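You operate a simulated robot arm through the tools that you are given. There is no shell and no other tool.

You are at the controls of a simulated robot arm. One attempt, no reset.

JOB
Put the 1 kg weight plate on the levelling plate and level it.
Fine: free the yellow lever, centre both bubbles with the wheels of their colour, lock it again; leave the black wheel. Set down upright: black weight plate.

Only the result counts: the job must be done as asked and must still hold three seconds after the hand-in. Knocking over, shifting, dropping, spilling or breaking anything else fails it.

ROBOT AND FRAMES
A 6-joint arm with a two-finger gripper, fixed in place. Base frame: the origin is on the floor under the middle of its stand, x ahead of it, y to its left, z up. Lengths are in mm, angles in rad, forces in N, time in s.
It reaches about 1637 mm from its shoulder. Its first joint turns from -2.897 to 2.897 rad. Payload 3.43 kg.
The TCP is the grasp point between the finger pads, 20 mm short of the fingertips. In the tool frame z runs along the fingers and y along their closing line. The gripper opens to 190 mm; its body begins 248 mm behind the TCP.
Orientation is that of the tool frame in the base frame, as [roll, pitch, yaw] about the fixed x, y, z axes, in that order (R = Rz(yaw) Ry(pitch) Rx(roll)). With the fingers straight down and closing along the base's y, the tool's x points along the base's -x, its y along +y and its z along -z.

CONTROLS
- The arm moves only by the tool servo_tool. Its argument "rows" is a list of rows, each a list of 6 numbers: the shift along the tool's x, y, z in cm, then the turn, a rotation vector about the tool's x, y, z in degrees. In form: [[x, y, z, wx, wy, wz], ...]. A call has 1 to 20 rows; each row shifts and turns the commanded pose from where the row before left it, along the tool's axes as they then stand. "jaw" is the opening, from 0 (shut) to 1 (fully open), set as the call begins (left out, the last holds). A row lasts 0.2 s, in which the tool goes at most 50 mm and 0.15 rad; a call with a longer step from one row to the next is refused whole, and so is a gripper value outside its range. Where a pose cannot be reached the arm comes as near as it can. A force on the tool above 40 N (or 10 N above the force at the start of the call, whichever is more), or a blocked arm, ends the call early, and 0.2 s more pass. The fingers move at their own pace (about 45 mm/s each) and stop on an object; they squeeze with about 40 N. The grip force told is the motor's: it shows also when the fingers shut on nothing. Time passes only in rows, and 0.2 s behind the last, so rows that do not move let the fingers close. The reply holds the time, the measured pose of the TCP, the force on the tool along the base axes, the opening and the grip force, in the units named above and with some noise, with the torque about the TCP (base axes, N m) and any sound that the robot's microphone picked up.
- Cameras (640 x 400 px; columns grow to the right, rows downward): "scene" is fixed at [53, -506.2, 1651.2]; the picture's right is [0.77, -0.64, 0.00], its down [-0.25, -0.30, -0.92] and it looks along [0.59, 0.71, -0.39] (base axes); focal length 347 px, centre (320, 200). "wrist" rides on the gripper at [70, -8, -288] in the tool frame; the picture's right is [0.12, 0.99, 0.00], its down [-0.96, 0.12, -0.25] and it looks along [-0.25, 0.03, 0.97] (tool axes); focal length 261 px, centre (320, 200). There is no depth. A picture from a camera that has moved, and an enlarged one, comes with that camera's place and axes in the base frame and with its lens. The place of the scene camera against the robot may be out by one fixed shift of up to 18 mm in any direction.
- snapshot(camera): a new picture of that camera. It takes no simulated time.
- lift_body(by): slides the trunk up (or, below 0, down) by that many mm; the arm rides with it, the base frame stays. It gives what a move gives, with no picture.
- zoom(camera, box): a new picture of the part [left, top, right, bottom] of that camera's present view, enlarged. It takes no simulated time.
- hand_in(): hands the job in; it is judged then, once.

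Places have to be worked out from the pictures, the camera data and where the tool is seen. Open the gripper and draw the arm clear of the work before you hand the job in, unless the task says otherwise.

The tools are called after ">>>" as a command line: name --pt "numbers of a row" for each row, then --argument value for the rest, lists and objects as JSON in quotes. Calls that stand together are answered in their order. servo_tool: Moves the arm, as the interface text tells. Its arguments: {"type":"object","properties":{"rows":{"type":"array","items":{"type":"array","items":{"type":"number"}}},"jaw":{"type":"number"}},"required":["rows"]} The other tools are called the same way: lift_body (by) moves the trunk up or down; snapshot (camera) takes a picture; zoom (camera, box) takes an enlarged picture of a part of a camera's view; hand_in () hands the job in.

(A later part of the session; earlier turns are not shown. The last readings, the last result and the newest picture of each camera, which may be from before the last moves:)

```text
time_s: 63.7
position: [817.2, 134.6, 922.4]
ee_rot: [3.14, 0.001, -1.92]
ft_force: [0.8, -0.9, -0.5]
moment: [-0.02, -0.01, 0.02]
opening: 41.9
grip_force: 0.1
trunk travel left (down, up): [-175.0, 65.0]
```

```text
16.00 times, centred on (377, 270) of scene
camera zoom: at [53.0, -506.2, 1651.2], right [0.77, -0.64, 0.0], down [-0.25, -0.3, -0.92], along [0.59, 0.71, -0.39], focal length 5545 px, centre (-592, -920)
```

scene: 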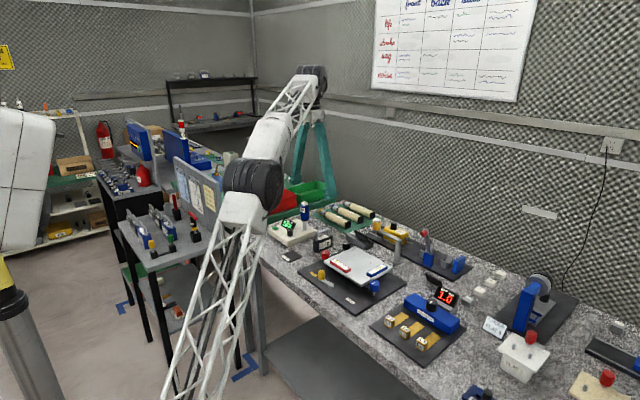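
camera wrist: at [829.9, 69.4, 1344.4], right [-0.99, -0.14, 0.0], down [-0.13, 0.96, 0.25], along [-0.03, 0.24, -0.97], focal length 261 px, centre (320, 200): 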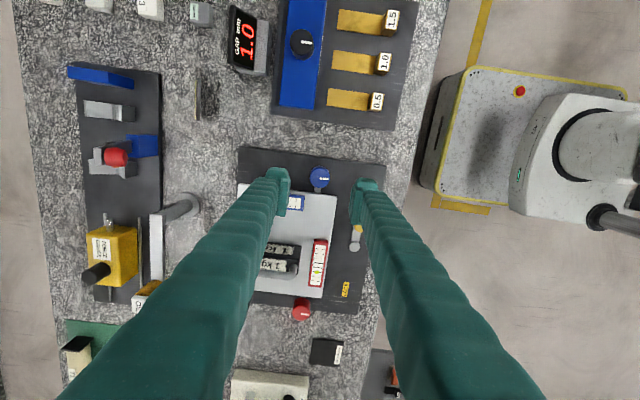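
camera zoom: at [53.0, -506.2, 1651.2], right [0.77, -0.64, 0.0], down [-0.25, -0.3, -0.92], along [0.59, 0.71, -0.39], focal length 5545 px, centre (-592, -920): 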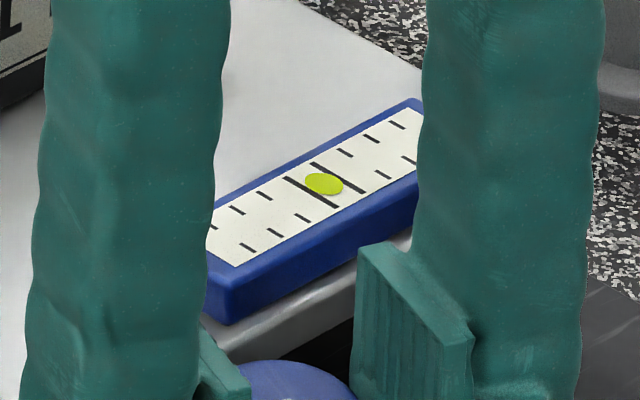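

The blue bubble now sits between the centre lines. I zoom in tightly to judge the residual.

>>> zoom --camera "scene" --box '[372, 265, 382, 272]'

>>> zoom --camera "scene" --box '[333, 259, 345, 269]'

```text
16.00 times, centred on (377, 268) of scene
camera zoom: at [53.0, -506.2, 1651.2], right [0.77, -0.64, 0.0], down [-0.25, -0.3, -0.92], along [0.59, 0.71, -0.39], focal length 5545 px, centre (-592, -896)
```

zoom: 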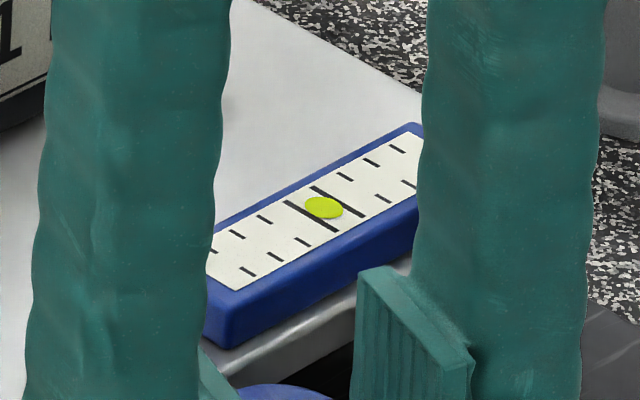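

```text
16.00 times, centred on (339, 264) of scene
camera zoom: at [53.0, -506.2, 1651.2], right [0.77, -0.64, 0.0], down [-0.25, -0.3, -0.92], along [0.59, 0.71, -0.39], focal length 5545 px, centre (16, -824)
```

zoom: 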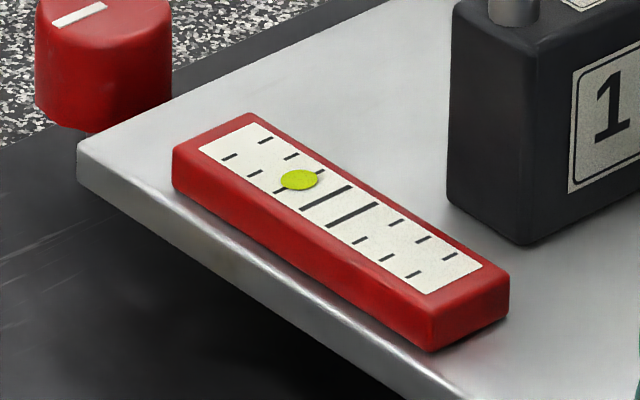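

Blue is centred within about 1 px. Now I lift off, turn the tool 40° in the air, and travel high over the weight to above the red wheel (822, 402).

>>> servo_tool --pt "0 0 -2 0 0 0" --pt "0 0 -3 0 0 0" --pt "0 0 -3 0 0 0" --pt "0 0 -3 0 0 0" --pt "0 0 -3 0 0 0" --pt "0 0 0 0 0 -8" --pt "0 0 0 0 0 -8" --pt "0 0 0 0 0 -8" --pt "0 0 0 0 0 -8" --pt "0 0 0 0 0 -8" --pt "-2 -0.8 0 0 0 0" --pt "-3.2 -1.2 0 0 0 0" --pt "-3.5 -1.3 0 0 0 0" --pt "-3.5 -1.3 0 0 0 0" --pt "-3.5 -1.3 0 0 0 0" --pt "-3.5 -1.3 0 0 0 0" --pt "-3.2 -1.2 0 0 0 0" --pt "-2.5 -1.0 0 0 0 0" --pt "0 0 0 0 0 0" --jaw 0.3

>>> zoom --camera "wrist" --box '[200, 120, 440, 270]'

>>> zoom --camera "scene" --box '[320, 230, 420, 305]'

```text
time_s: 67.7
position: [820.2, 401.2, 1064.0]
ee_rot: [3.141, 0.001, -1.221]
ft_force: [0.6, 0.2, 0.3]
moment: [0.0, 0.0, 0.0]
opening: 56.9
grip_force: 0.2
trunk travel left (down, up): [-175.0, 65.0]
```

```text
2.67 times, centred on (320, 195) of wrist
camera zoom: at [853.7, 335.9, 1351.4], right [-0.89, -0.45, 0.0], down [-0.44, 0.86, 0.25], along [-0.11, 0.22, -0.97], focal length 695 px, centre (320, 213)
```

zoom: 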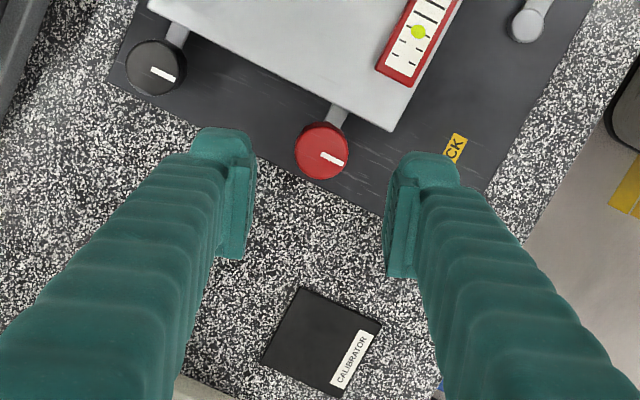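

```text
5.33 times, centred on (370, 268) of scene
camera zoom: at [53.0, -506.2, 1651.2], right [0.77, -0.64, 0.0], down [-0.25, -0.3, -0.92], along [0.59, 0.71, -0.39], focal length 1848 px, centre (53, -160)
```

zoom: 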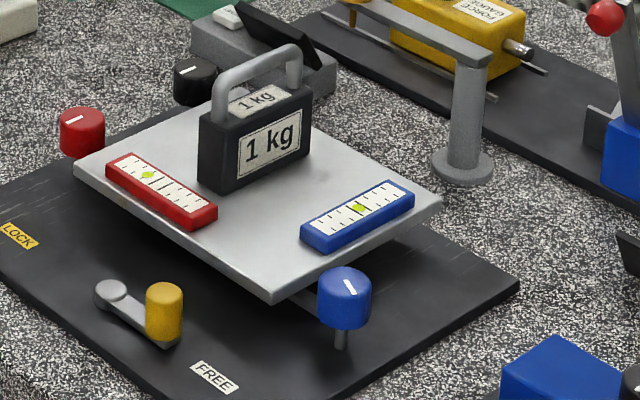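

Red wheel computes to about (821, 399–400). I centre with a 6 mm offset away from the plate (+y), turn to 105°, and descend partway for a precise check.

>>> servo_tool --pt "-0.42 -0.24 0 0 0 5" --pt "0 0 2 0 0 0" --pt "0 0 2.5 0 0 0" --pt "0 0 2.5 0 0 0" --pt "0 0 2.5 0 0 0" --pt "0 0 1.4 0 0 0" --pt "0 0 0 0 0 0" --jaw 0.24

>>> zoom --camera "wrist" --box '[220, 120, 420, 260]'

>>> zoom --camera "scene" --box '[300, 210, 400, 285]'

```text
time_s: 69.3
position: [820.7, 405.6, 956.2]
ee_rot: [-3.141, 0.001, -1.31]
ft_force: [-0.9, 0.0, -0.4]
moment: [-0.04, 0.01, -0.03]
opening: 45.6
grip_force: 0.2
trunk travel left (down, up): [-175.0, 65.0]
```

```text
2.86 times, centred on (320, 190) of wrist
camera zoom: at [848.1, 338.0, 1243.4], right [-0.93, -0.37, 0.0], down [-0.36, 0.9, 0.25], along [-0.09, 0.23, -0.97], focal length 745 px, centre (320, 229)
```

zoom: 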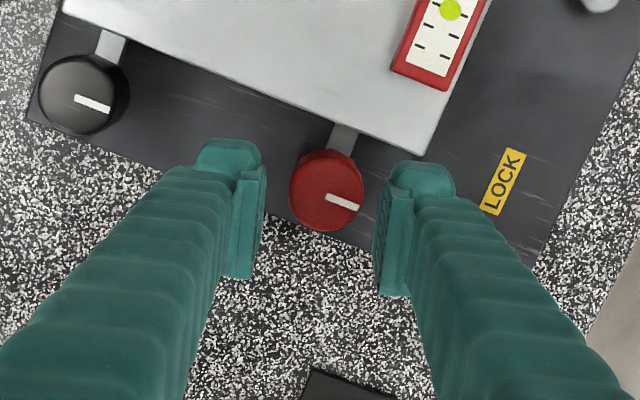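

```text
5.33 times, centred on (350, 248) of scene
camera zoom: at [53.0, -506.2, 1651.2], right [0.77, -0.64, 0.0], down [-0.25, -0.3, -0.92], along [0.59, 0.71, -0.39], focal length 1848 px, centre (160, -53)
```

zoom: 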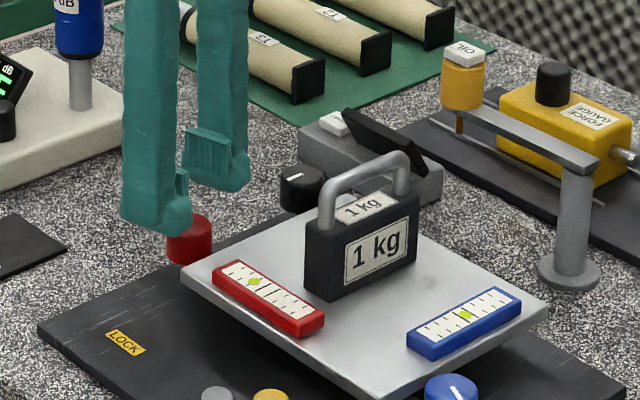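

Red centre refined to (820.3, 399.3). I shift 2 mm along the closing axis to centre it between the pads and descend to z≈922.

>>> servo_tool --pt "0 0.2 0.8 0 0 0" --pt "0 0 1 0 0 0" --pt "0 0 1 0 0 0" --pt "0 0 0.6 0 0 0" --pt "0 0 0 0 0 0" --jaw 0.24

>>> zoom --camera "wrist" --box '[220, 120, 420, 260]'

>>> zoom --camera "scene" --box '[300, 220, 380, 280]'

```text
time_s: 70.5
position: [818.0, 403.5, 920.6]
ee_rot: [-3.141, 0.001, -1.31]
ft_force: [-0.7, 0.3, 0.0]
moment: [0.0, 0.0, 0.02]
opening: 45.6
grip_force: 0.1
trunk travel left (down, up): [-175.0, 65.0]
```

```text
2.86 times, centred on (320, 190) of wrist
camera zoom: at [846.0, 337.4, 1208.8], right [-0.93, -0.37, 0.0], down [-0.36, 0.9, 0.25], along [-0.09, 0.23, -0.97], focal length 745 px, centre (320, 229)
```

zoom: 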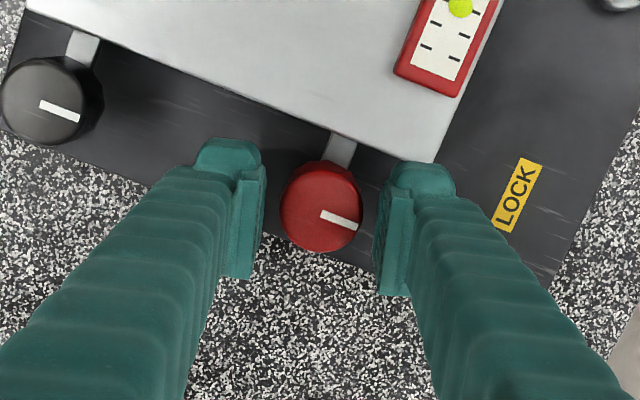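

```text
6.67 times, centred on (340, 250) of scene
camera zoom: at [53.0, -506.2, 1651.2], right [0.77, -0.64, 0.0], down [-0.25, -0.3, -0.92], along [0.59, 0.71, -0.39], focal length 2310 px, centre (187, -133)
```

zoom: 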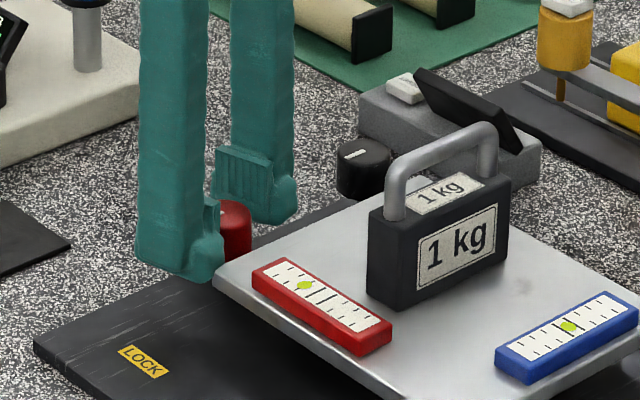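

Clear of the plate and centred. I close on the red wheel and turn it 21° clockwise as a test.

>>> servo_tool --pt "0 0 0 0 0 0" --pt "0 0 0 0 0 0" --pt "0 0 0 0 0 0" --pt "0 0 0 0 0 0" --pt "0.004 -0.067 0 0 0 7" --pt "0.004 -0.067 0 0 0 7" --pt "0.004 -0.067 0 0 0 7" --pt "0 0 0 0 0 0" --jaw 0

>>> zoom --camera "scene" --box '[328, 256, 352, 276]'

>>> zoom --camera "wrist" --box '[220, 120, 420, 260]'

```text
time_s: 72.3
position: [820.4, 404.1, 920.0]
ee_rot: [3.138, -0.001, -1.675]
ft_force: [-15.1, -5.3, -0.1]
moment: [-0.07, 0.14, -0.03]
opening: 32.2
grip_force: 44.9
trunk travel left (down, up): [-175.0, 65.0]
```

```text
16.00 times, centred on (340, 266) of scene
camera zoom: at [53.0, -506.2, 1651.2], right [0.77, -0.64, 0.0], down [-0.25, -0.3, -0.92], along [0.59, 0.71, -0.39], focal length 5545 px, centre (0, -856)
```

zoom: 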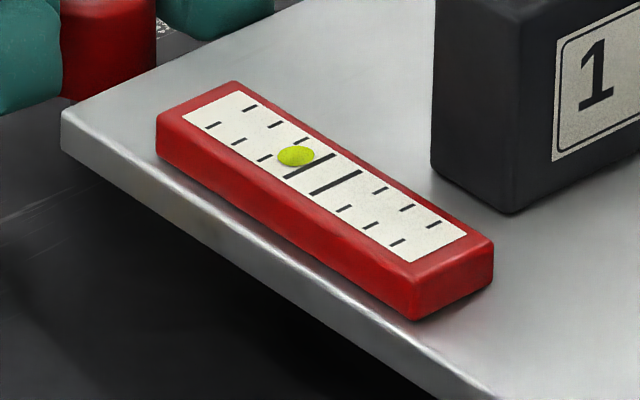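

```text
2.86 times, centred on (320, 190) of wrist
camera zoom: at [822.3, 332.5, 1208.9], right [-1.0, -0.01, 0.0], down [-0.01, 0.97, 0.25], along [0.0, 0.25, -0.97], focal length 745 px, centre (320, 229)
```

zoom: 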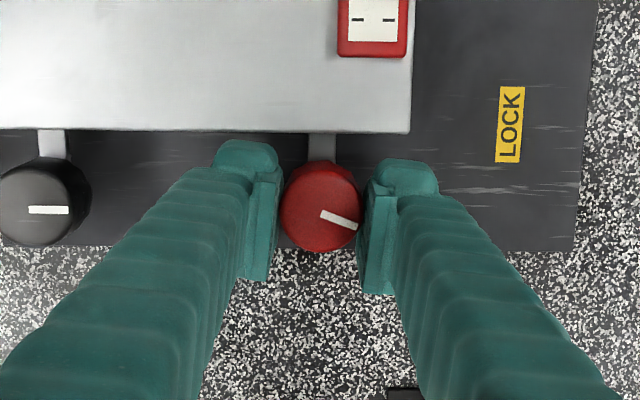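

Clockwise is right for red: 14 px for 21°. About 27 px (≈41°) remain; I turn another 14° in this grip.

>>> servo_tool --pt "0.004 -0.067 0 0 0 7" --pt "0.004 -0.067 0 0 0 7" --pt "0 0 0 0 0 0" --jaw 0

>>> zoom --camera "scene" --box '[328, 256, 352, 276]'

>>> zoom --camera "scene" --box '[365, 261, 389, 279]'

```text
time_s: 73.1
position: [820.5, 403.7, 919.9]
ee_rot: [3.139, 0.0, -1.92]
ft_force: [-27.3, -11.6, -5.4]
moment: [-0.1, 0.31, -0.07]
opening: 32.2
grip_force: 45.2
trunk travel left (down, up): [-175.0, 65.0]
```

```text
16.00 times, centred on (340, 266) of scene
camera zoom: at [53.0, -506.2, 1651.2], right [0.77, -0.64, 0.0], down [-0.25, -0.3, -0.92], along [0.59, 0.71, -0.39], focal length 5545 px, centre (0, -856)
```

zoom: 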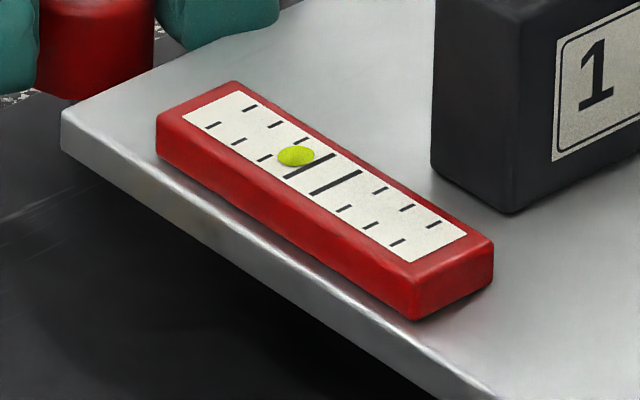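

```text
16.00 times, centred on (377, 270) of scene
camera zoom: at [53.0, -506.2, 1651.2], right [0.77, -0.64, 0.0], down [-0.25, -0.3, -0.92], along [0.59, 0.71, -0.39], focal length 5545 px, centre (-592, -920)
```

zoom: 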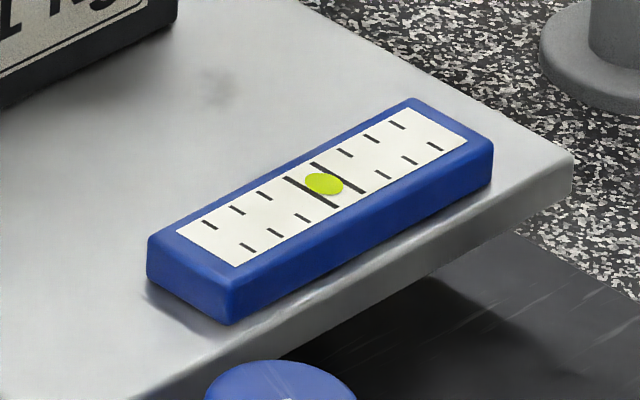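

The red bubble did not move with that step — either it lags or the wheel slipped. I wait a moment and check the wheel's mark.

>>> servo_tool --pt "0 0 0 0 0 0" --pt "0 0 0 0 0 0" --pt "0 0 0 0 0 0" --jaw 0

>>> zoom --camera "scene" --box '[328, 256, 352, 276]'

>>> zoom --camera "wrist" --box '[220, 120, 420, 260]'

```text
time_s: 73.9
position: [821.3, 403.4, 920.6]
ee_rot: [3.141, 0.0, -1.921]
ft_force: [-34.9, -13.4, -7.9]
moment: [-0.25, 0.22, -0.13]
opening: 32.1
grip_force: 45.2
trunk travel left (down, up): [-175.0, 65.0]
```

```text
16.00 times, centred on (340, 266) of scene
camera zoom: at [53.0, -506.2, 1651.2], right [0.77, -0.64, 0.0], down [-0.25, -0.3, -0.92], along [0.59, 0.71, -0.39], focal length 5545 px, centre (0, -856)
```

zoom: 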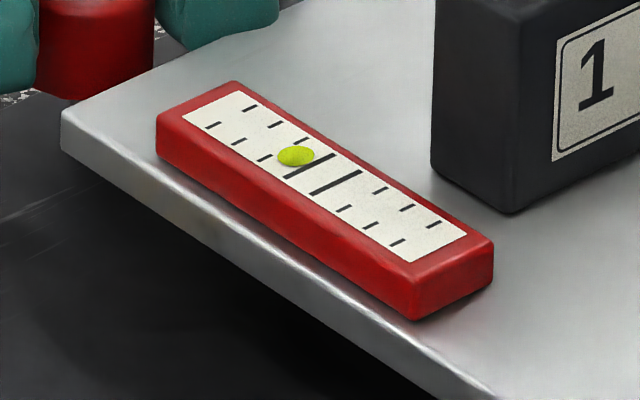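

```text
2.86 times, centred on (320, 190) of wrist
camera zoom: at [806.4, 334.3, 1209.0], right [-0.97, 0.23, 0.0], down [0.22, 0.94, 0.25], along [0.05, 0.24, -0.97], focal length 745 px, centre (320, 229)
```

zoom: 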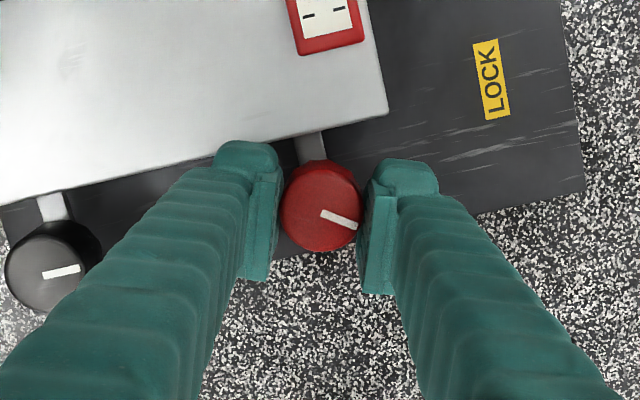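

The wheel mark did follow the tool, but there is a 37 N side load on the wheel. I release it to relieve the load and see where the bubble settles.

>>> servo_tool --pt "0 0 0 0 0 0" --pt "0 0 0 0 0 0" --pt "0 0 0 0 0 0" --jaw 0.22

>>> zoom --camera "scene" --box '[328, 256, 352, 276]'

>>> zoom --camera "wrist" --box '[220, 120, 420, 260]'

```text
time_s: 74.7
position: [823.5, 404.9, 920.8]
ee_rot: [-3.141, 0.001, -1.921]
ft_force: [0.5, 1.3, 0.6]
moment: [0.0, -0.06, 0.06]
opening: 42.0
grip_force: 0.4
trunk travel left (down, up): [-175.0, 65.0]
```

```text
16.00 times, centred on (340, 266) of scene
camera zoom: at [53.0, -506.2, 1651.2], right [0.77, -0.64, 0.0], down [-0.25, -0.3, -0.92], along [0.59, 0.71, -0.39], focal length 5545 px, centre (0, -856)
```

zoom: 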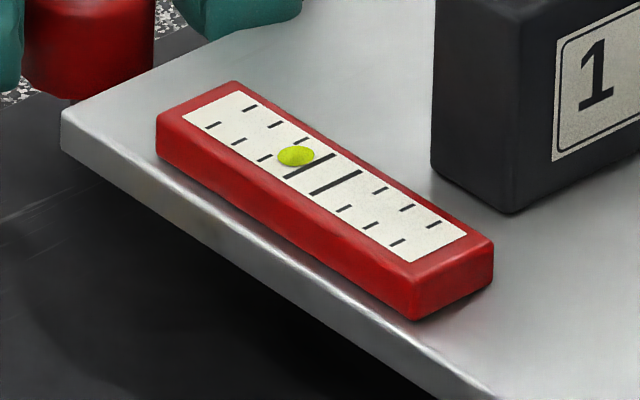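

```text
2.86 times, centred on (320, 190) of wrist
camera zoom: at [807.6, 334.6, 1208.9], right [-0.97, 0.23, 0.0], down [0.22, 0.94, 0.25], along [0.06, 0.24, -0.97], focal length 745 px, centre (320, 229)
```

zoom: 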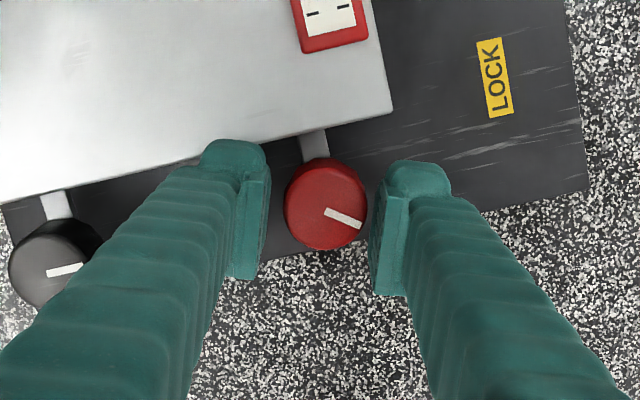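

The bubble stalls because the fingertip "foot" on the tool's +x side reaches the plate edge here (on the red side +x of the tool faces the plate). I back away along the pads from the plate, then lift out, to redo it with the tool turned around.

>>> servo_tool --pt "-0.4 0 0 0 0 0" --pt "-0.4 0 0 0 0 0" --pt "0 0 0 0 0 0" --jaw 0.22

>>> zoom --camera "wrist" --box '[220, 120, 420, 260]'

>>> zoom --camera "scene" --box '[328, 256, 352, 276]'

>>> zoom --camera "scene" --box '[300, 220, 380, 280]'

```text
time_s: 75.5
position: [824.9, 412.7, 919.2]
ee_rot: [3.141, 0.002, -1.92]
ft_force: [-0.6, 0.1, -0.4]
moment: [-0.01, 0.0, 0.0]
opening: 41.9
grip_force: 0.1
trunk travel left (down, up): [-175.0, 65.0]
```

```text
2.86 times, centred on (320, 190) of wrist
camera zoom: at [810.0, 342.1, 1208.7], right [-0.97, 0.23, 0.0], down [0.22, 0.94, 0.25], along [0.06, 0.24, -0.97], focal length 745 px, centre (320, 229)
```

zoom: 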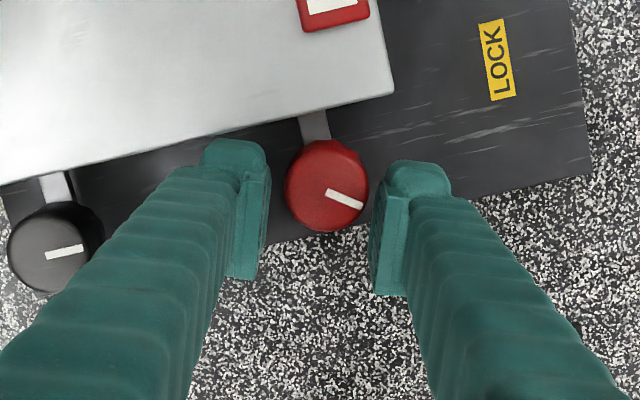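

```text
16.00 times, centred on (340, 266) of scene
camera zoom: at [53.0, -506.2, 1651.2], right [0.77, -0.64, 0.0], down [-0.25, -0.3, -0.92], along [0.59, 0.71, -0.39], focal length 5545 px, centre (0, -856)
```

zoom: 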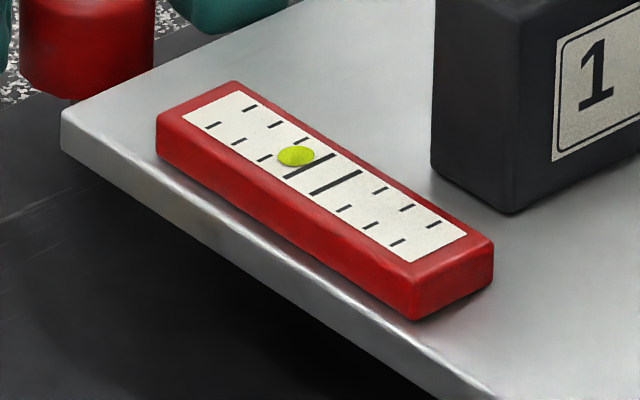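

```text
6.67 times, centred on (340, 250) of scene
camera zoom: at [53.0, -506.2, 1651.2], right [0.77, -0.64, 0.0], down [-0.25, -0.3, -0.92], along [0.59, 0.71, -0.39], focal length 2310 px, centre (187, -133)
```

zoom: 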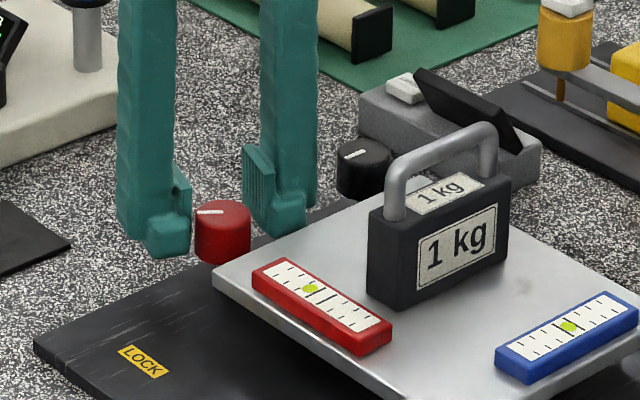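

The wheel mark shows it really turned ~35° while the bubble moved only 14 px. I lift clear and rotate the tool around so the feet point away from the plate before continuing.

>>> servo_tool --pt "0 0 -2 0 0 0" --pt "0 0 -3 0 0 0" --pt "0 0 -3 0 0 0" --pt "0 0 -3 0 0 0" --pt "0 0 -2 0 0 8" --pt "0 0 0 0 0 8" --pt "0 0 0 0 0 8" --pt "0 0 0 0 0 8" --pt "0 0 0 0 0 8" --pt "0 0 0 0 0 8" --pt "0 0 0 0 0 8" --pt "0 0 0 0 0 8" --pt "0 0 0 0 0 8" --pt "0 0 0 0 0 8" --pt "0 0 0 0 0 8" --pt "0 0 0 0 0 8" --pt "0 0 0 0 0 8" --pt "0 0 0 0 0 8" --pt "0 0 0 0 0 8" --pt "0 0 0 0 0 8" --jaw 0.24

>>> zoom --camera "scene" --box '[300, 220, 380, 280]'

>>> zoom --camera "scene" --box '[328, 256, 352, 276]'

```text
time_s: 79.7
position: [825.9, 412.3, 1050.2]
ee_rot: [3.141, -0.002, 2.127]
ft_force: [-0.7, 0.3, 0.5]
moment: [-0.01, 0.0, -0.01]
opening: 45.4
grip_force: 0.0
trunk travel left (down, up): [-175.0, 65.0]
```

```text
6.67 times, centred on (340, 250) of scene
camera zoom: at [53.0, -506.2, 1651.2], right [0.77, -0.64, 0.0], down [-0.25, -0.3, -0.92], along [0.59, 0.71, -0.39], focal length 2310 px, centre (187, -133)
```

zoom: 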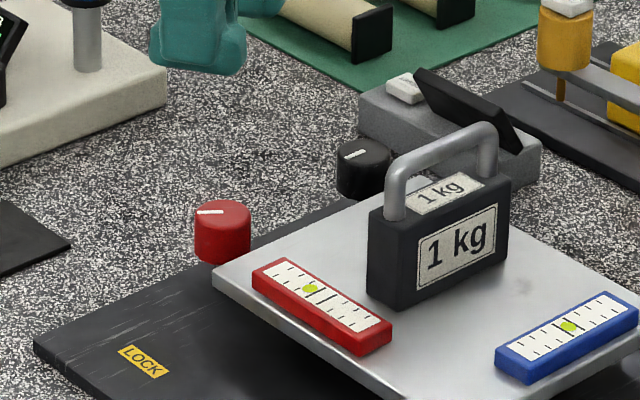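

```text
16.00 times, centred on (340, 266) of scene
camera zoom: at [53.0, -506.2, 1651.2], right [0.77, -0.64, 0.0], down [-0.25, -0.3, -0.92], along [0.59, 0.71, -0.39], focal length 5545 px, centre (0, -856)
```

zoom: 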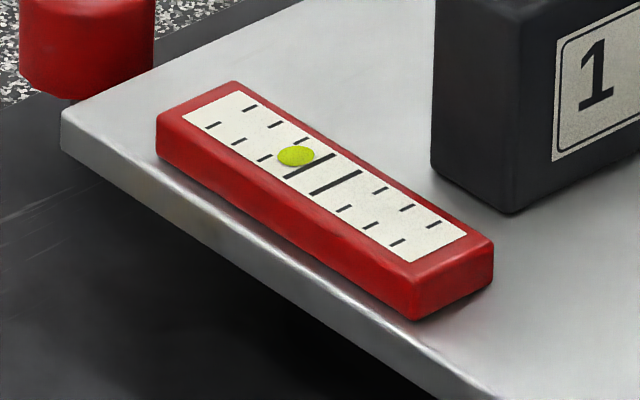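

Bubble stays put. Its positions so far (blue 378/364/338/324, red 282/296) suggest it moves in steps of ~13.6 px, i.e. the wheels act in detents of ~24°. I continue: align over red with the tool turned (feet away from the plate) and descend partway.

>>> servo_tool --pt "-0.03 -1.0 0 0 0 8" --pt "0 0 0 0 0 4" --pt "0 0 2 0 0 0" --pt "0 0 2.5 0 0 0" --pt "0 0 2.5 0 0 0" --pt "0 0 2.3 0 0 0" --pt "0 0 0 0 0 0" --jaw 0.24

>>> zoom --camera "wrist" --box '[220, 120, 420, 260]'

>>> snapshot --camera "wrist"

>>> zoom --camera "scene" --box '[300, 220, 380, 280]'

```text
time_s: 81.3
position: [818.6, 406.0, 957.5]
ee_rot: [3.141, -0.001, 1.919]
ft_force: [0.3, -0.2, 0.3]
moment: [-0.01, 0.01, -0.01]
opening: 45.5
grip_force: 0.1
trunk travel left (down, up): [-175.0, 65.0]
```

```text
2.86 times, centred on (320, 190) of wrist
camera zoom: at [787.0, 468.8, 1246.0], right [0.89, 0.45, 0.0], down [0.44, -0.86, 0.25], along [0.11, -0.22, -0.97], focal length 745 px, centre (320, 229)
```

zoom: 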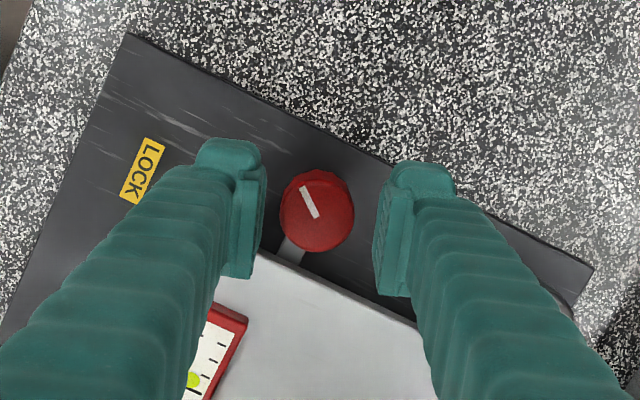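

```text
taken
camera wrist: at [787.0, 468.8, 1246.0], right [0.89, 0.45, 0.0], down [0.44, -0.86, 0.25], along [0.11, -0.22, -0.97], focal length 261 px, centre (320, 200)
```

wrist: 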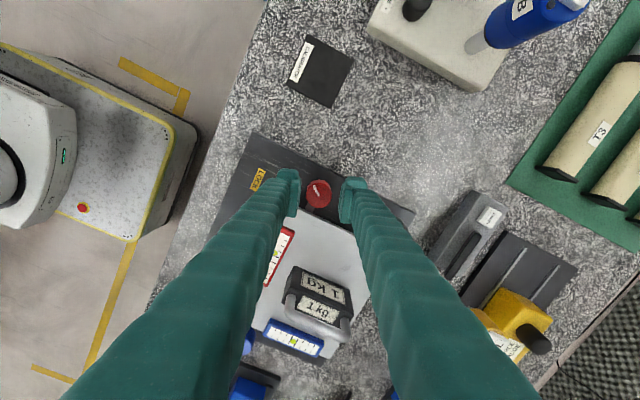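

```text
6.67 times, centred on (340, 250) of scene
camera zoom: at [53.0, -506.2, 1651.2], right [0.77, -0.64, 0.0], down [-0.25, -0.3, -0.92], along [0.59, 0.71, -0.39], focal length 2310 px, centre (187, -133)
```

zoom: 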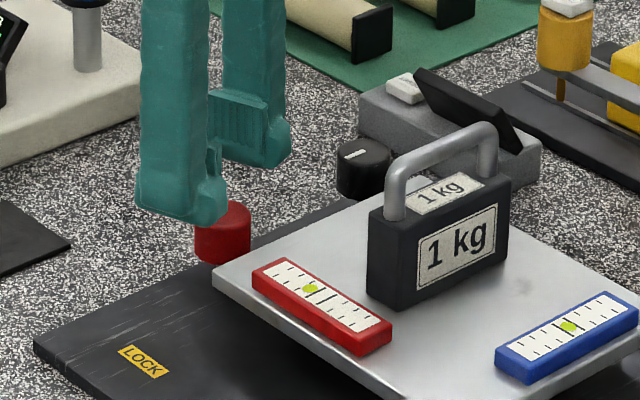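

Knob sits at (820.2, 400.3), nicely between the pads. I shift 2 mm further from the plate and descend to z≈922.

>>> servo_tool --pt "0.2 -0.04 0.6 0 0 0" --pt "0 0 1 0 0 0" --pt "0 0 1 0 0 0" --pt "0 0 1 0 0 0" --pt "0 0 0 0 0 0" --jaw 0.24

>>> zoom --camera "wrist" --box '[220, 120, 420, 260]'

>>> zoom --camera "scene" --box '[300, 220, 380, 280]'

```text
time_s: 82.5
position: [816.4, 408.6, 920.3]
ee_rot: [-3.141, -0.001, 1.92]
ft_force: [-0.6, -0.6, -0.3]
moment: [0.0, 0.05, 0.02]
opening: 45.7
grip_force: 0.1
trunk travel left (down, up): [-175.0, 65.0]
```

```text
2.86 times, centred on (320, 190) of wrist
camera zoom: at [785.1, 470.6, 1209.6], right [0.89, 0.45, 0.0], down [0.44, -0.86, 0.25], along [0.11, -0.22, -0.97], focal length 745 px, centre (320, 229)
```

zoom: 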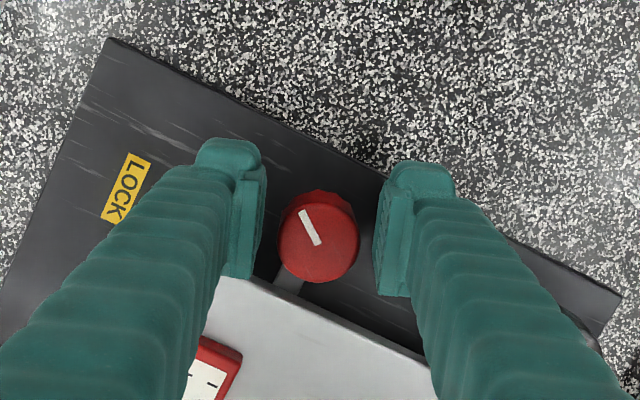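

```text
6.67 times, centred on (340, 250) of scene
camera zoom: at [53.0, -506.2, 1651.2], right [0.77, -0.64, 0.0], down [-0.25, -0.3, -0.92], along [0.59, 0.71, -0.39], focal length 2310 px, centre (187, -133)
```

zoom: 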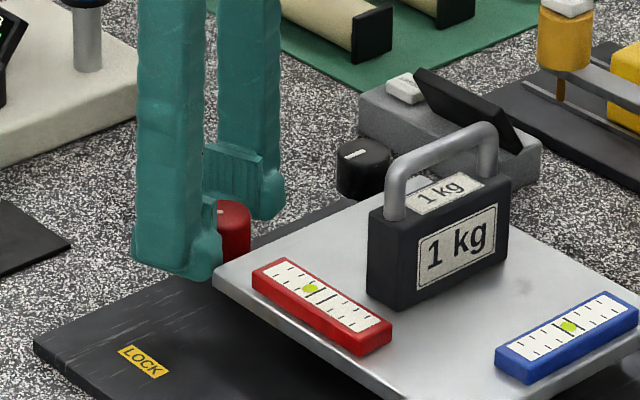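

Clear of the plate. I close and turn 12° clockwise, watching the red bubble.

>>> servo_tool --pt "0 0 0 0 0 0" --pt "0 0 0 0 0 0" --pt "0 0 0 0 0 0" --pt "0 0 0 0 0 0" --pt "-0.004 0.073 0 0 0 6" --pt "-0.004 0.073 0 0 0 6" --pt "0 0 0 0 0 0" --jaw 0

>>> zoom --camera "scene" --box '[328, 256, 352, 276]'

>>> zoom --camera "wrist" --box '[220, 120, 420, 260]'

```text
time_s: 84.1
position: [818.7, 407.9, 920.0]
ee_rot: [-3.141, -0.003, 1.711]
ft_force: [15.1, 6.6, 0.6]
moment: [0.04, -0.15, 0.17]
opening: 32.8
grip_force: 44.7
trunk travel left (down, up): [-175.0, 65.0]
```

```text
16.00 times, centred on (340, 266) of scene
camera zoom: at [53.0, -506.2, 1651.2], right [0.77, -0.64, 0.0], down [-0.25, -0.3, -0.92], along [0.59, 0.71, -0.39], focal length 5545 px, centre (0, -856)
```

zoom: 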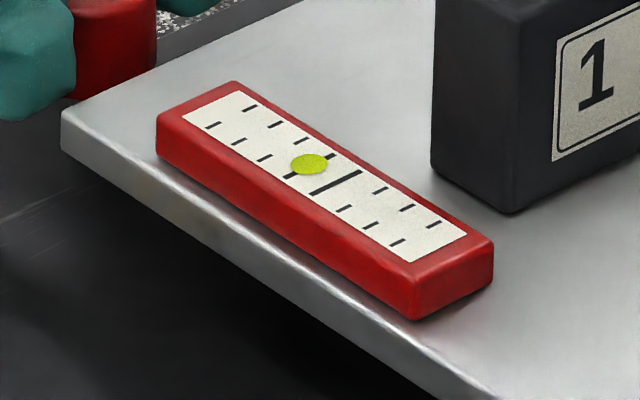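

```text
2.86 times, centred on (320, 190) of wrist
camera zoom: at [801.0, 476.4, 1209.6], right [0.97, 0.26, 0.0], down [0.25, -0.94, 0.25], along [0.06, -0.24, -0.97], focal length 745 px, centre (320, 229)
```

zoom: 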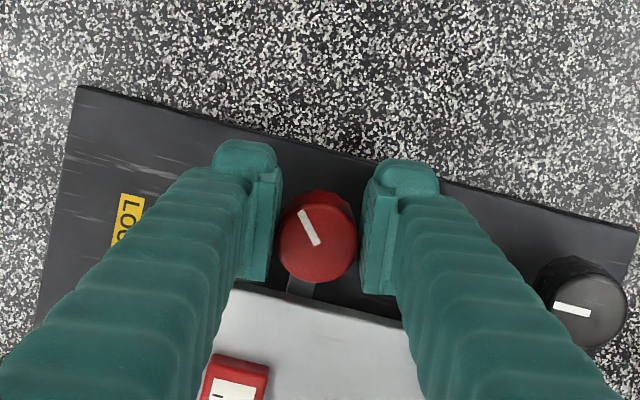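

Second step reached at ~47° total (bubble now at 309.5; centre is ~323). I turn 8° more and look for where the next step comes.

>>> servo_tool --pt "-0.002 0.049 0 0 0 4" --pt "-0.002 0.049 0 0 0 4" --pt "0 0 0 0 0 0" --jaw 0

>>> zoom --camera "scene" --box '[328, 256, 352, 276]'

```text
time_s: 84.9
position: [819.7, 409.3, 921.5]
ee_rot: [-3.141, -0.003, 1.571]
ft_force: [15.6, 6.2, 5.3]
moment: [-0.07, -0.12, 0.15]
opening: 32.5
grip_force: 45.0
trunk travel left (down, up): [-175.0, 65.0]
```

```text
16.00 times, centred on (340, 266) of scene
camera zoom: at [53.0, -506.2, 1651.2], right [0.77, -0.64, 0.0], down [-0.25, -0.3, -0.92], along [0.59, 0.71, -0.39], focal length 5545 px, centre (0, -856)
```

zoom: 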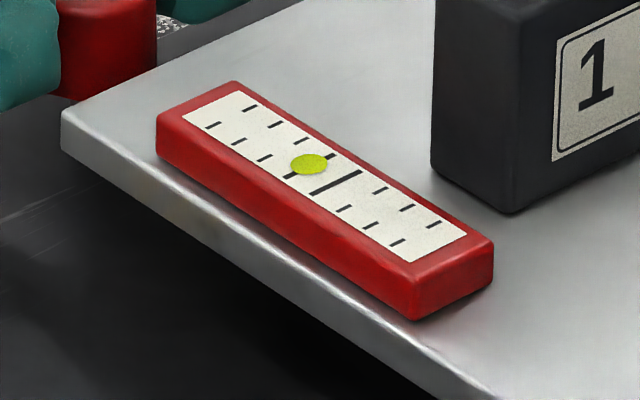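

>>> servo_tool --pt "-0.002 0.049 0 0 0 4" --pt "0 0 0 0 0 0" --jaw 0

>>> zoom --camera "scene" --box '[328, 256, 352, 276]'

```text
time_s: 85.5
position: [820.5, 408.2, 921.1]
ee_rot: [-3.141, -0.004, 1.5]
ft_force: [19.7, 4.3, 8.4]
moment: [-0.19, -0.2, 0.15]
opening: 32.9
grip_force: 45.1
trunk travel left (down, up): [-175.0, 65.0]
```

```text
16.00 times, centred on (340, 266) of scene
camera zoom: at [53.0, -506.2, 1651.2], right [0.77, -0.64, 0.0], down [-0.25, -0.3, -0.92], along [0.59, 0.71, -0.39], focal length 5545 px, centre (0, -856)
```

zoom: 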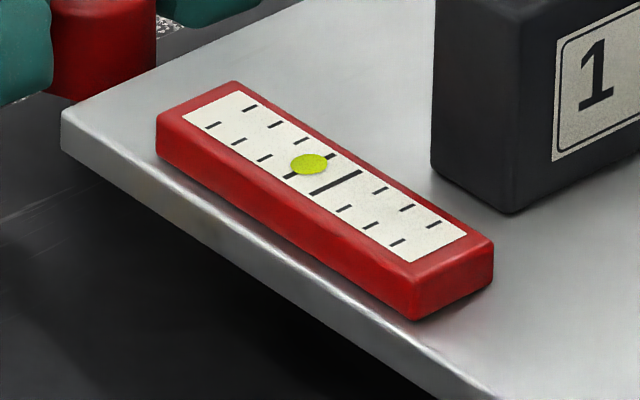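

>>> servo_tool --pt "-0.002 0.049 0 0 0 4" --pt "0 0 0 0 0 0" --jaw 0

>>> zoom --camera "scene" --box '[328, 256, 352, 276]'

```text
time_s: 86.1
position: [820.7, 409.7, 920.9]
ee_rot: [3.141, -0.003, 1.43]
ft_force: [23.8, 4.7, 12.9]
moment: [-0.08, -0.19, 0.18]
opening: 32.3
grip_force: 45.3
trunk travel left (down, up): [-175.0, 65.0]
```

```text
16.00 times, centred on (340, 266) of scene
camera zoom: at [53.0, -506.2, 1651.2], right [0.77, -0.64, 0.0], down [-0.25, -0.3, -0.92], along [0.59, 0.71, -0.39], focal length 5545 px, centre (0, -856)
```

zoom: 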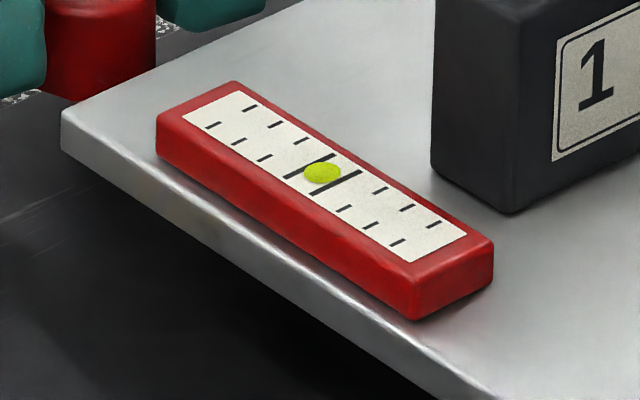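

Third step: the red bubble is now centred (at ~63° nominal). I'd like to sit mid-detent (~72°), so I first relax the side load by opening briefly.

>>> servo_tool --pt "0 0 0 0 0 0" --pt "0 0 0 0 0 0" --jaw 0.22

>>> zoom --camera "scene" --box '[328, 256, 352, 276]'

>>> zoom --camera "wrist" --box '[220, 120, 420, 260]'

```text
time_s: 86.7
position: [820.0, 409.8, 919.5]
ee_rot: [-3.139, 0.001, 1.433]
ft_force: [-0.8, -0.2, 0.2]
moment: [0.01, 0.04, 0.0]
opening: 42.0
grip_force: 0.0
trunk travel left (down, up): [-175.0, 65.0]
```

```text
16.00 times, centred on (340, 266) of scene
camera zoom: at [53.0, -506.2, 1651.2], right [0.77, -0.64, 0.0], down [-0.25, -0.3, -0.92], along [0.59, 0.71, -0.39], focal length 5545 px, centre (0, -856)
```

zoom: 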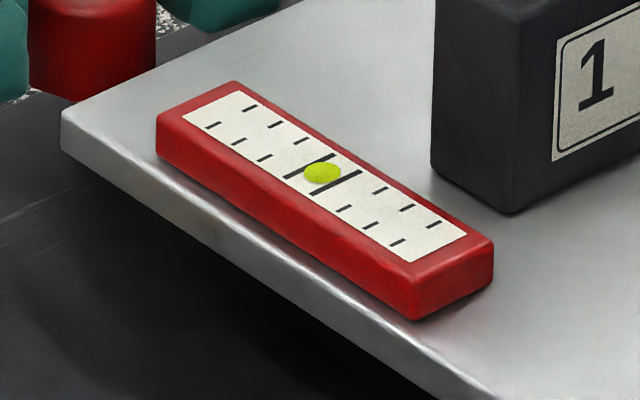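

```text
2.86 times, centred on (320, 190) of wrist
camera zoom: at [822.7, 478.4, 1208.7], right [1.0, -0.02, 0.0], down [-0.02, -0.97, 0.25], along [-0.01, -0.25, -0.97], focal length 745 px, centre (320, 229)
```

zoom: 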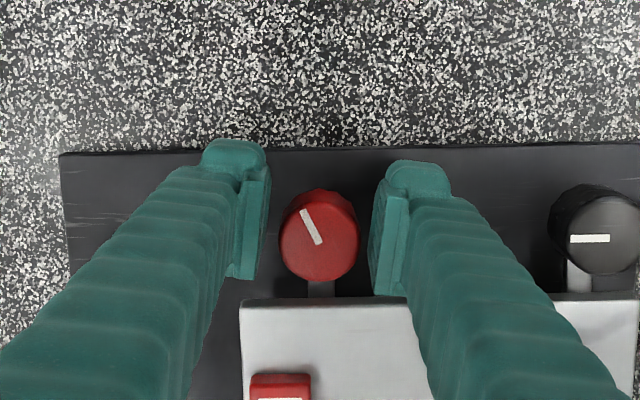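

The bubble stays centred after release; the mark shows ~65° of actual rotation. I re-grip and turn 8° more to reach mid-detent, then release.

>>> servo_tool --pt "0 0 0 0 0 0" --pt "0 0 0 0 0 0" --pt "0 0 0 0 0 0" --pt "-0.002 0.055 0 0 0 4" --pt "-0.002 0.055 0 0 0 4" --pt "0 0 0 0 0 0" --jaw 0

>>> servo_tool --pt "0 0 0 0 0 0" --pt "0 0 0 0 0 0" --pt "0 0 0 0 0 0" --jaw 0.22

>>> zoom --camera "scene" --box '[328, 256, 352, 276]'

>>> zoom --camera "wrist" --box '[220, 120, 420, 260]'

>>> zoom --camera "scene" --box '[365, 261, 389, 279]'

```text
time_s: 88.1
position: [821.4, 408.5, 920.9]
ee_rot: [-3.138, -0.003, 1.29]
ft_force: [16.6, 1.3, -4.4]
moment: [0.08, -0.17, 0.13]
opening: 32.6
grip_force: 44.8
trunk travel left (down, up): [-175.0, 65.0]
```

```text
time_s: 88.9
position: [820.8, 408.9, 920.3]
ee_rot: [-3.139, -0.001, 1.292]
ft_force: [-0.2, 0.5, 0.3]
moment: [0.02, -0.01, 0.0]
opening: 41.8
grip_force: 0.0
trunk travel left (down, up): [-175.0, 65.0]
```

```text
16.00 times, centred on (340, 266) of scene
camera zoom: at [53.0, -506.2, 1651.2], right [0.77, -0.64, 0.0], down [-0.25, -0.3, -0.92], along [0.59, 0.71, -0.39], focal length 5545 px, centre (0, -856)
```

zoom: 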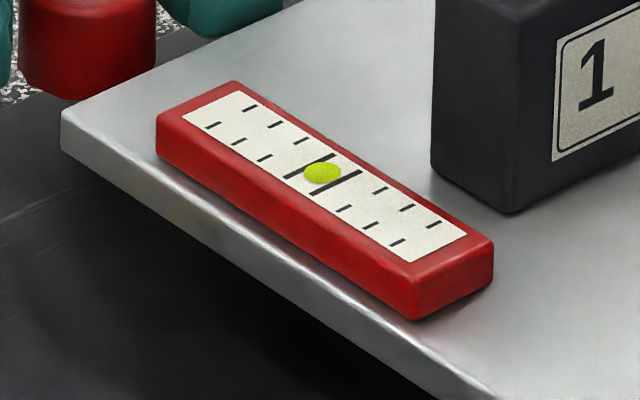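

```text
2.86 times, centred on (320, 190) of wrist
camera zoom: at [833.0, 478.1, 1209.4], right [0.99, -0.16, 0.0], down [-0.15, -0.96, 0.25], along [-0.04, -0.24, -0.97], focal length 745 px, centre (320, 229)
```

zoom: 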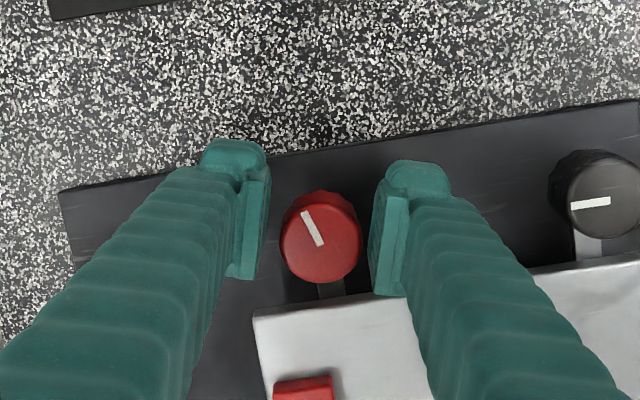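

```text
16.00 times, centred on (377, 270) of scene
camera zoom: at [53.0, -506.2, 1651.2], right [0.77, -0.64, 0.0], down [-0.25, -0.3, -0.92], along [0.59, 0.71, -0.39], focal length 5545 px, centre (-592, -920)
```

zoom: 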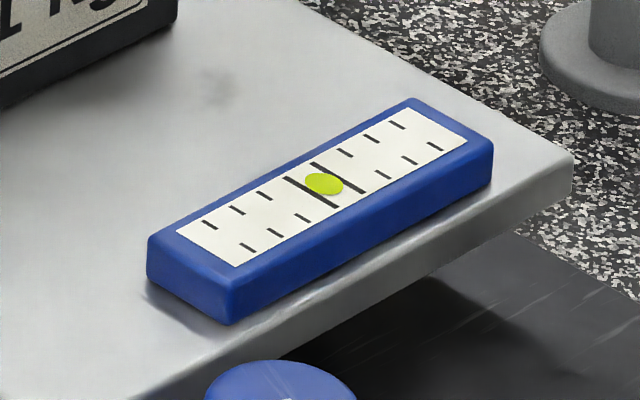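

Both bubbles sit between their centre lines. I lift clear of the red wheel and start unwinding the tool for the lever (toward the orientation used at FREE).

>>> servo_tool --pt "0 0 -2 0 0 0" --pt "0 0 -3 0 0 0" --pt "0 0 -3 0 0 0" --pt "0 0 -3 0 0 0" --pt "0 0 -3 0 0 0" --pt "0 0 0 0 0 -8" --pt "0 0 0 0 0 -8" --pt "0 0 0 0 0 -8" --pt "0 0 0 0 0 -8" --pt "0 0 0 0 0 -8" --pt "0 0 0 0 0 -8" --pt "0 0 0 0 0 -8" --pt "0 0 0 0 0 -8" --pt "0 0 0 0 0 -8" --pt "0 0 0 0 0 -8" --pt "0 0 0 0 0 -8" --pt "0 0 0 0 0 -8" --pt "0 0 0 0 0 -8" --pt "0 0 0 0 0 0" --jaw 0.22

>>> zoom --camera "wrist" --box '[200, 50, 440, 200]'

>>> snapshot --camera "wrist"

```text
time_s: 92.9
position: [820.6, 409.6, 1060.9]
ee_rot: [3.141, 0.0, 3.11]
ft_force: [-0.4, -1.1, 0.8]
moment: [-0.01, 0.0, -0.02]
opening: 41.7
grip_force: 0.1
trunk travel left (down, up): [-175.0, 65.0]
```

```text
2.67 times, centred on (320, 125) of wrist
camera zoom: at [751.0, 401.5, 1349.4], right [-0.09, 1.0, 0.0], down [0.97, 0.08, 0.25], along [0.25, 0.02, -0.97], focal length 695 px, centre (320, 400)
```

zoom: 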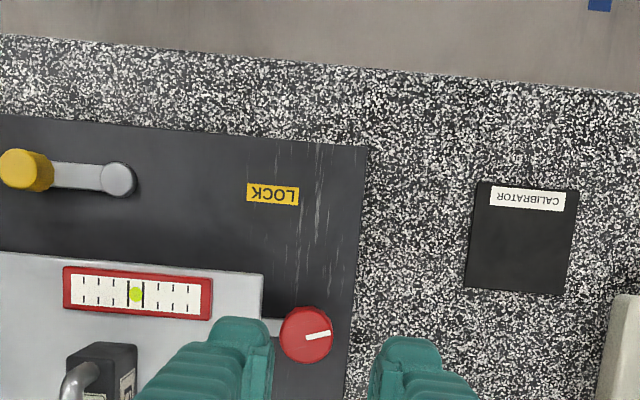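

```text
taken
camera wrist: at [751.0, 401.5, 1349.4], right [-0.09, 1.0, 0.0], down [0.97, 0.08, 0.25], along [0.25, 0.02, -0.97], focal length 261 px, centre (320, 200)
```

wrist: 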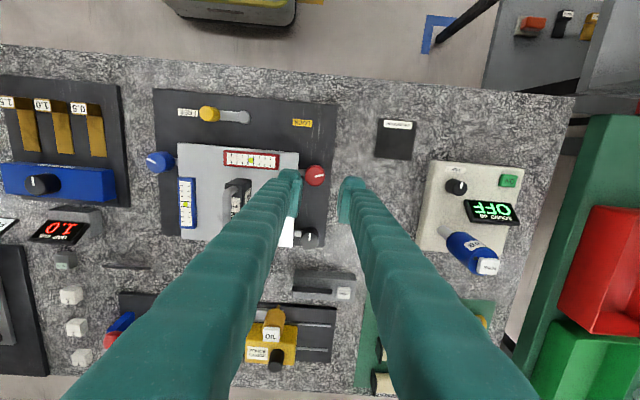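

From here the wrist camera sees both vials well from above; I zoom in to verify centring.

>>> zoom --camera "wrist" --box '[222, 145, 282, 175]'

>>> zoom --camera "wrist" --box '[165, 172, 215, 232]'

```text
10.67 times, centred on (252, 160) of wrist
camera zoom: at [751.0, 401.5, 1349.4], right [-0.09, 1.0, 0.0], down [0.97, 0.08, 0.25], along [0.25, 0.02, -0.97], focal length 2780 px, centre (1045, 627)
```

zoom: 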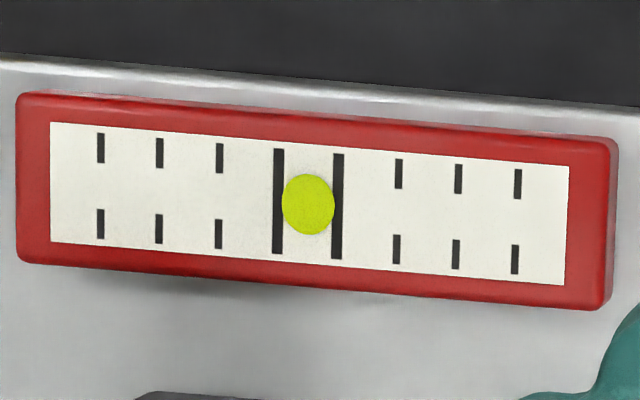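

```text
6.67 times, centred on (190, 202) of wrist
camera zoom: at [751.0, 401.5, 1349.4], right [-0.09, 1.0, 0.0], down [0.97, 0.08, 0.25], along [0.25, 0.02, -0.97], focal length 1738 px, centre (1187, 187)
```

zoom: 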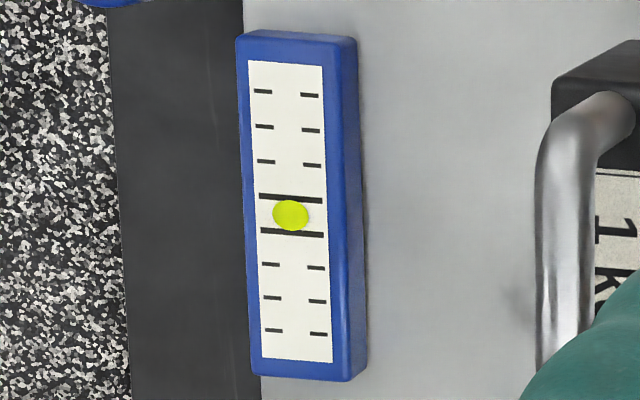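

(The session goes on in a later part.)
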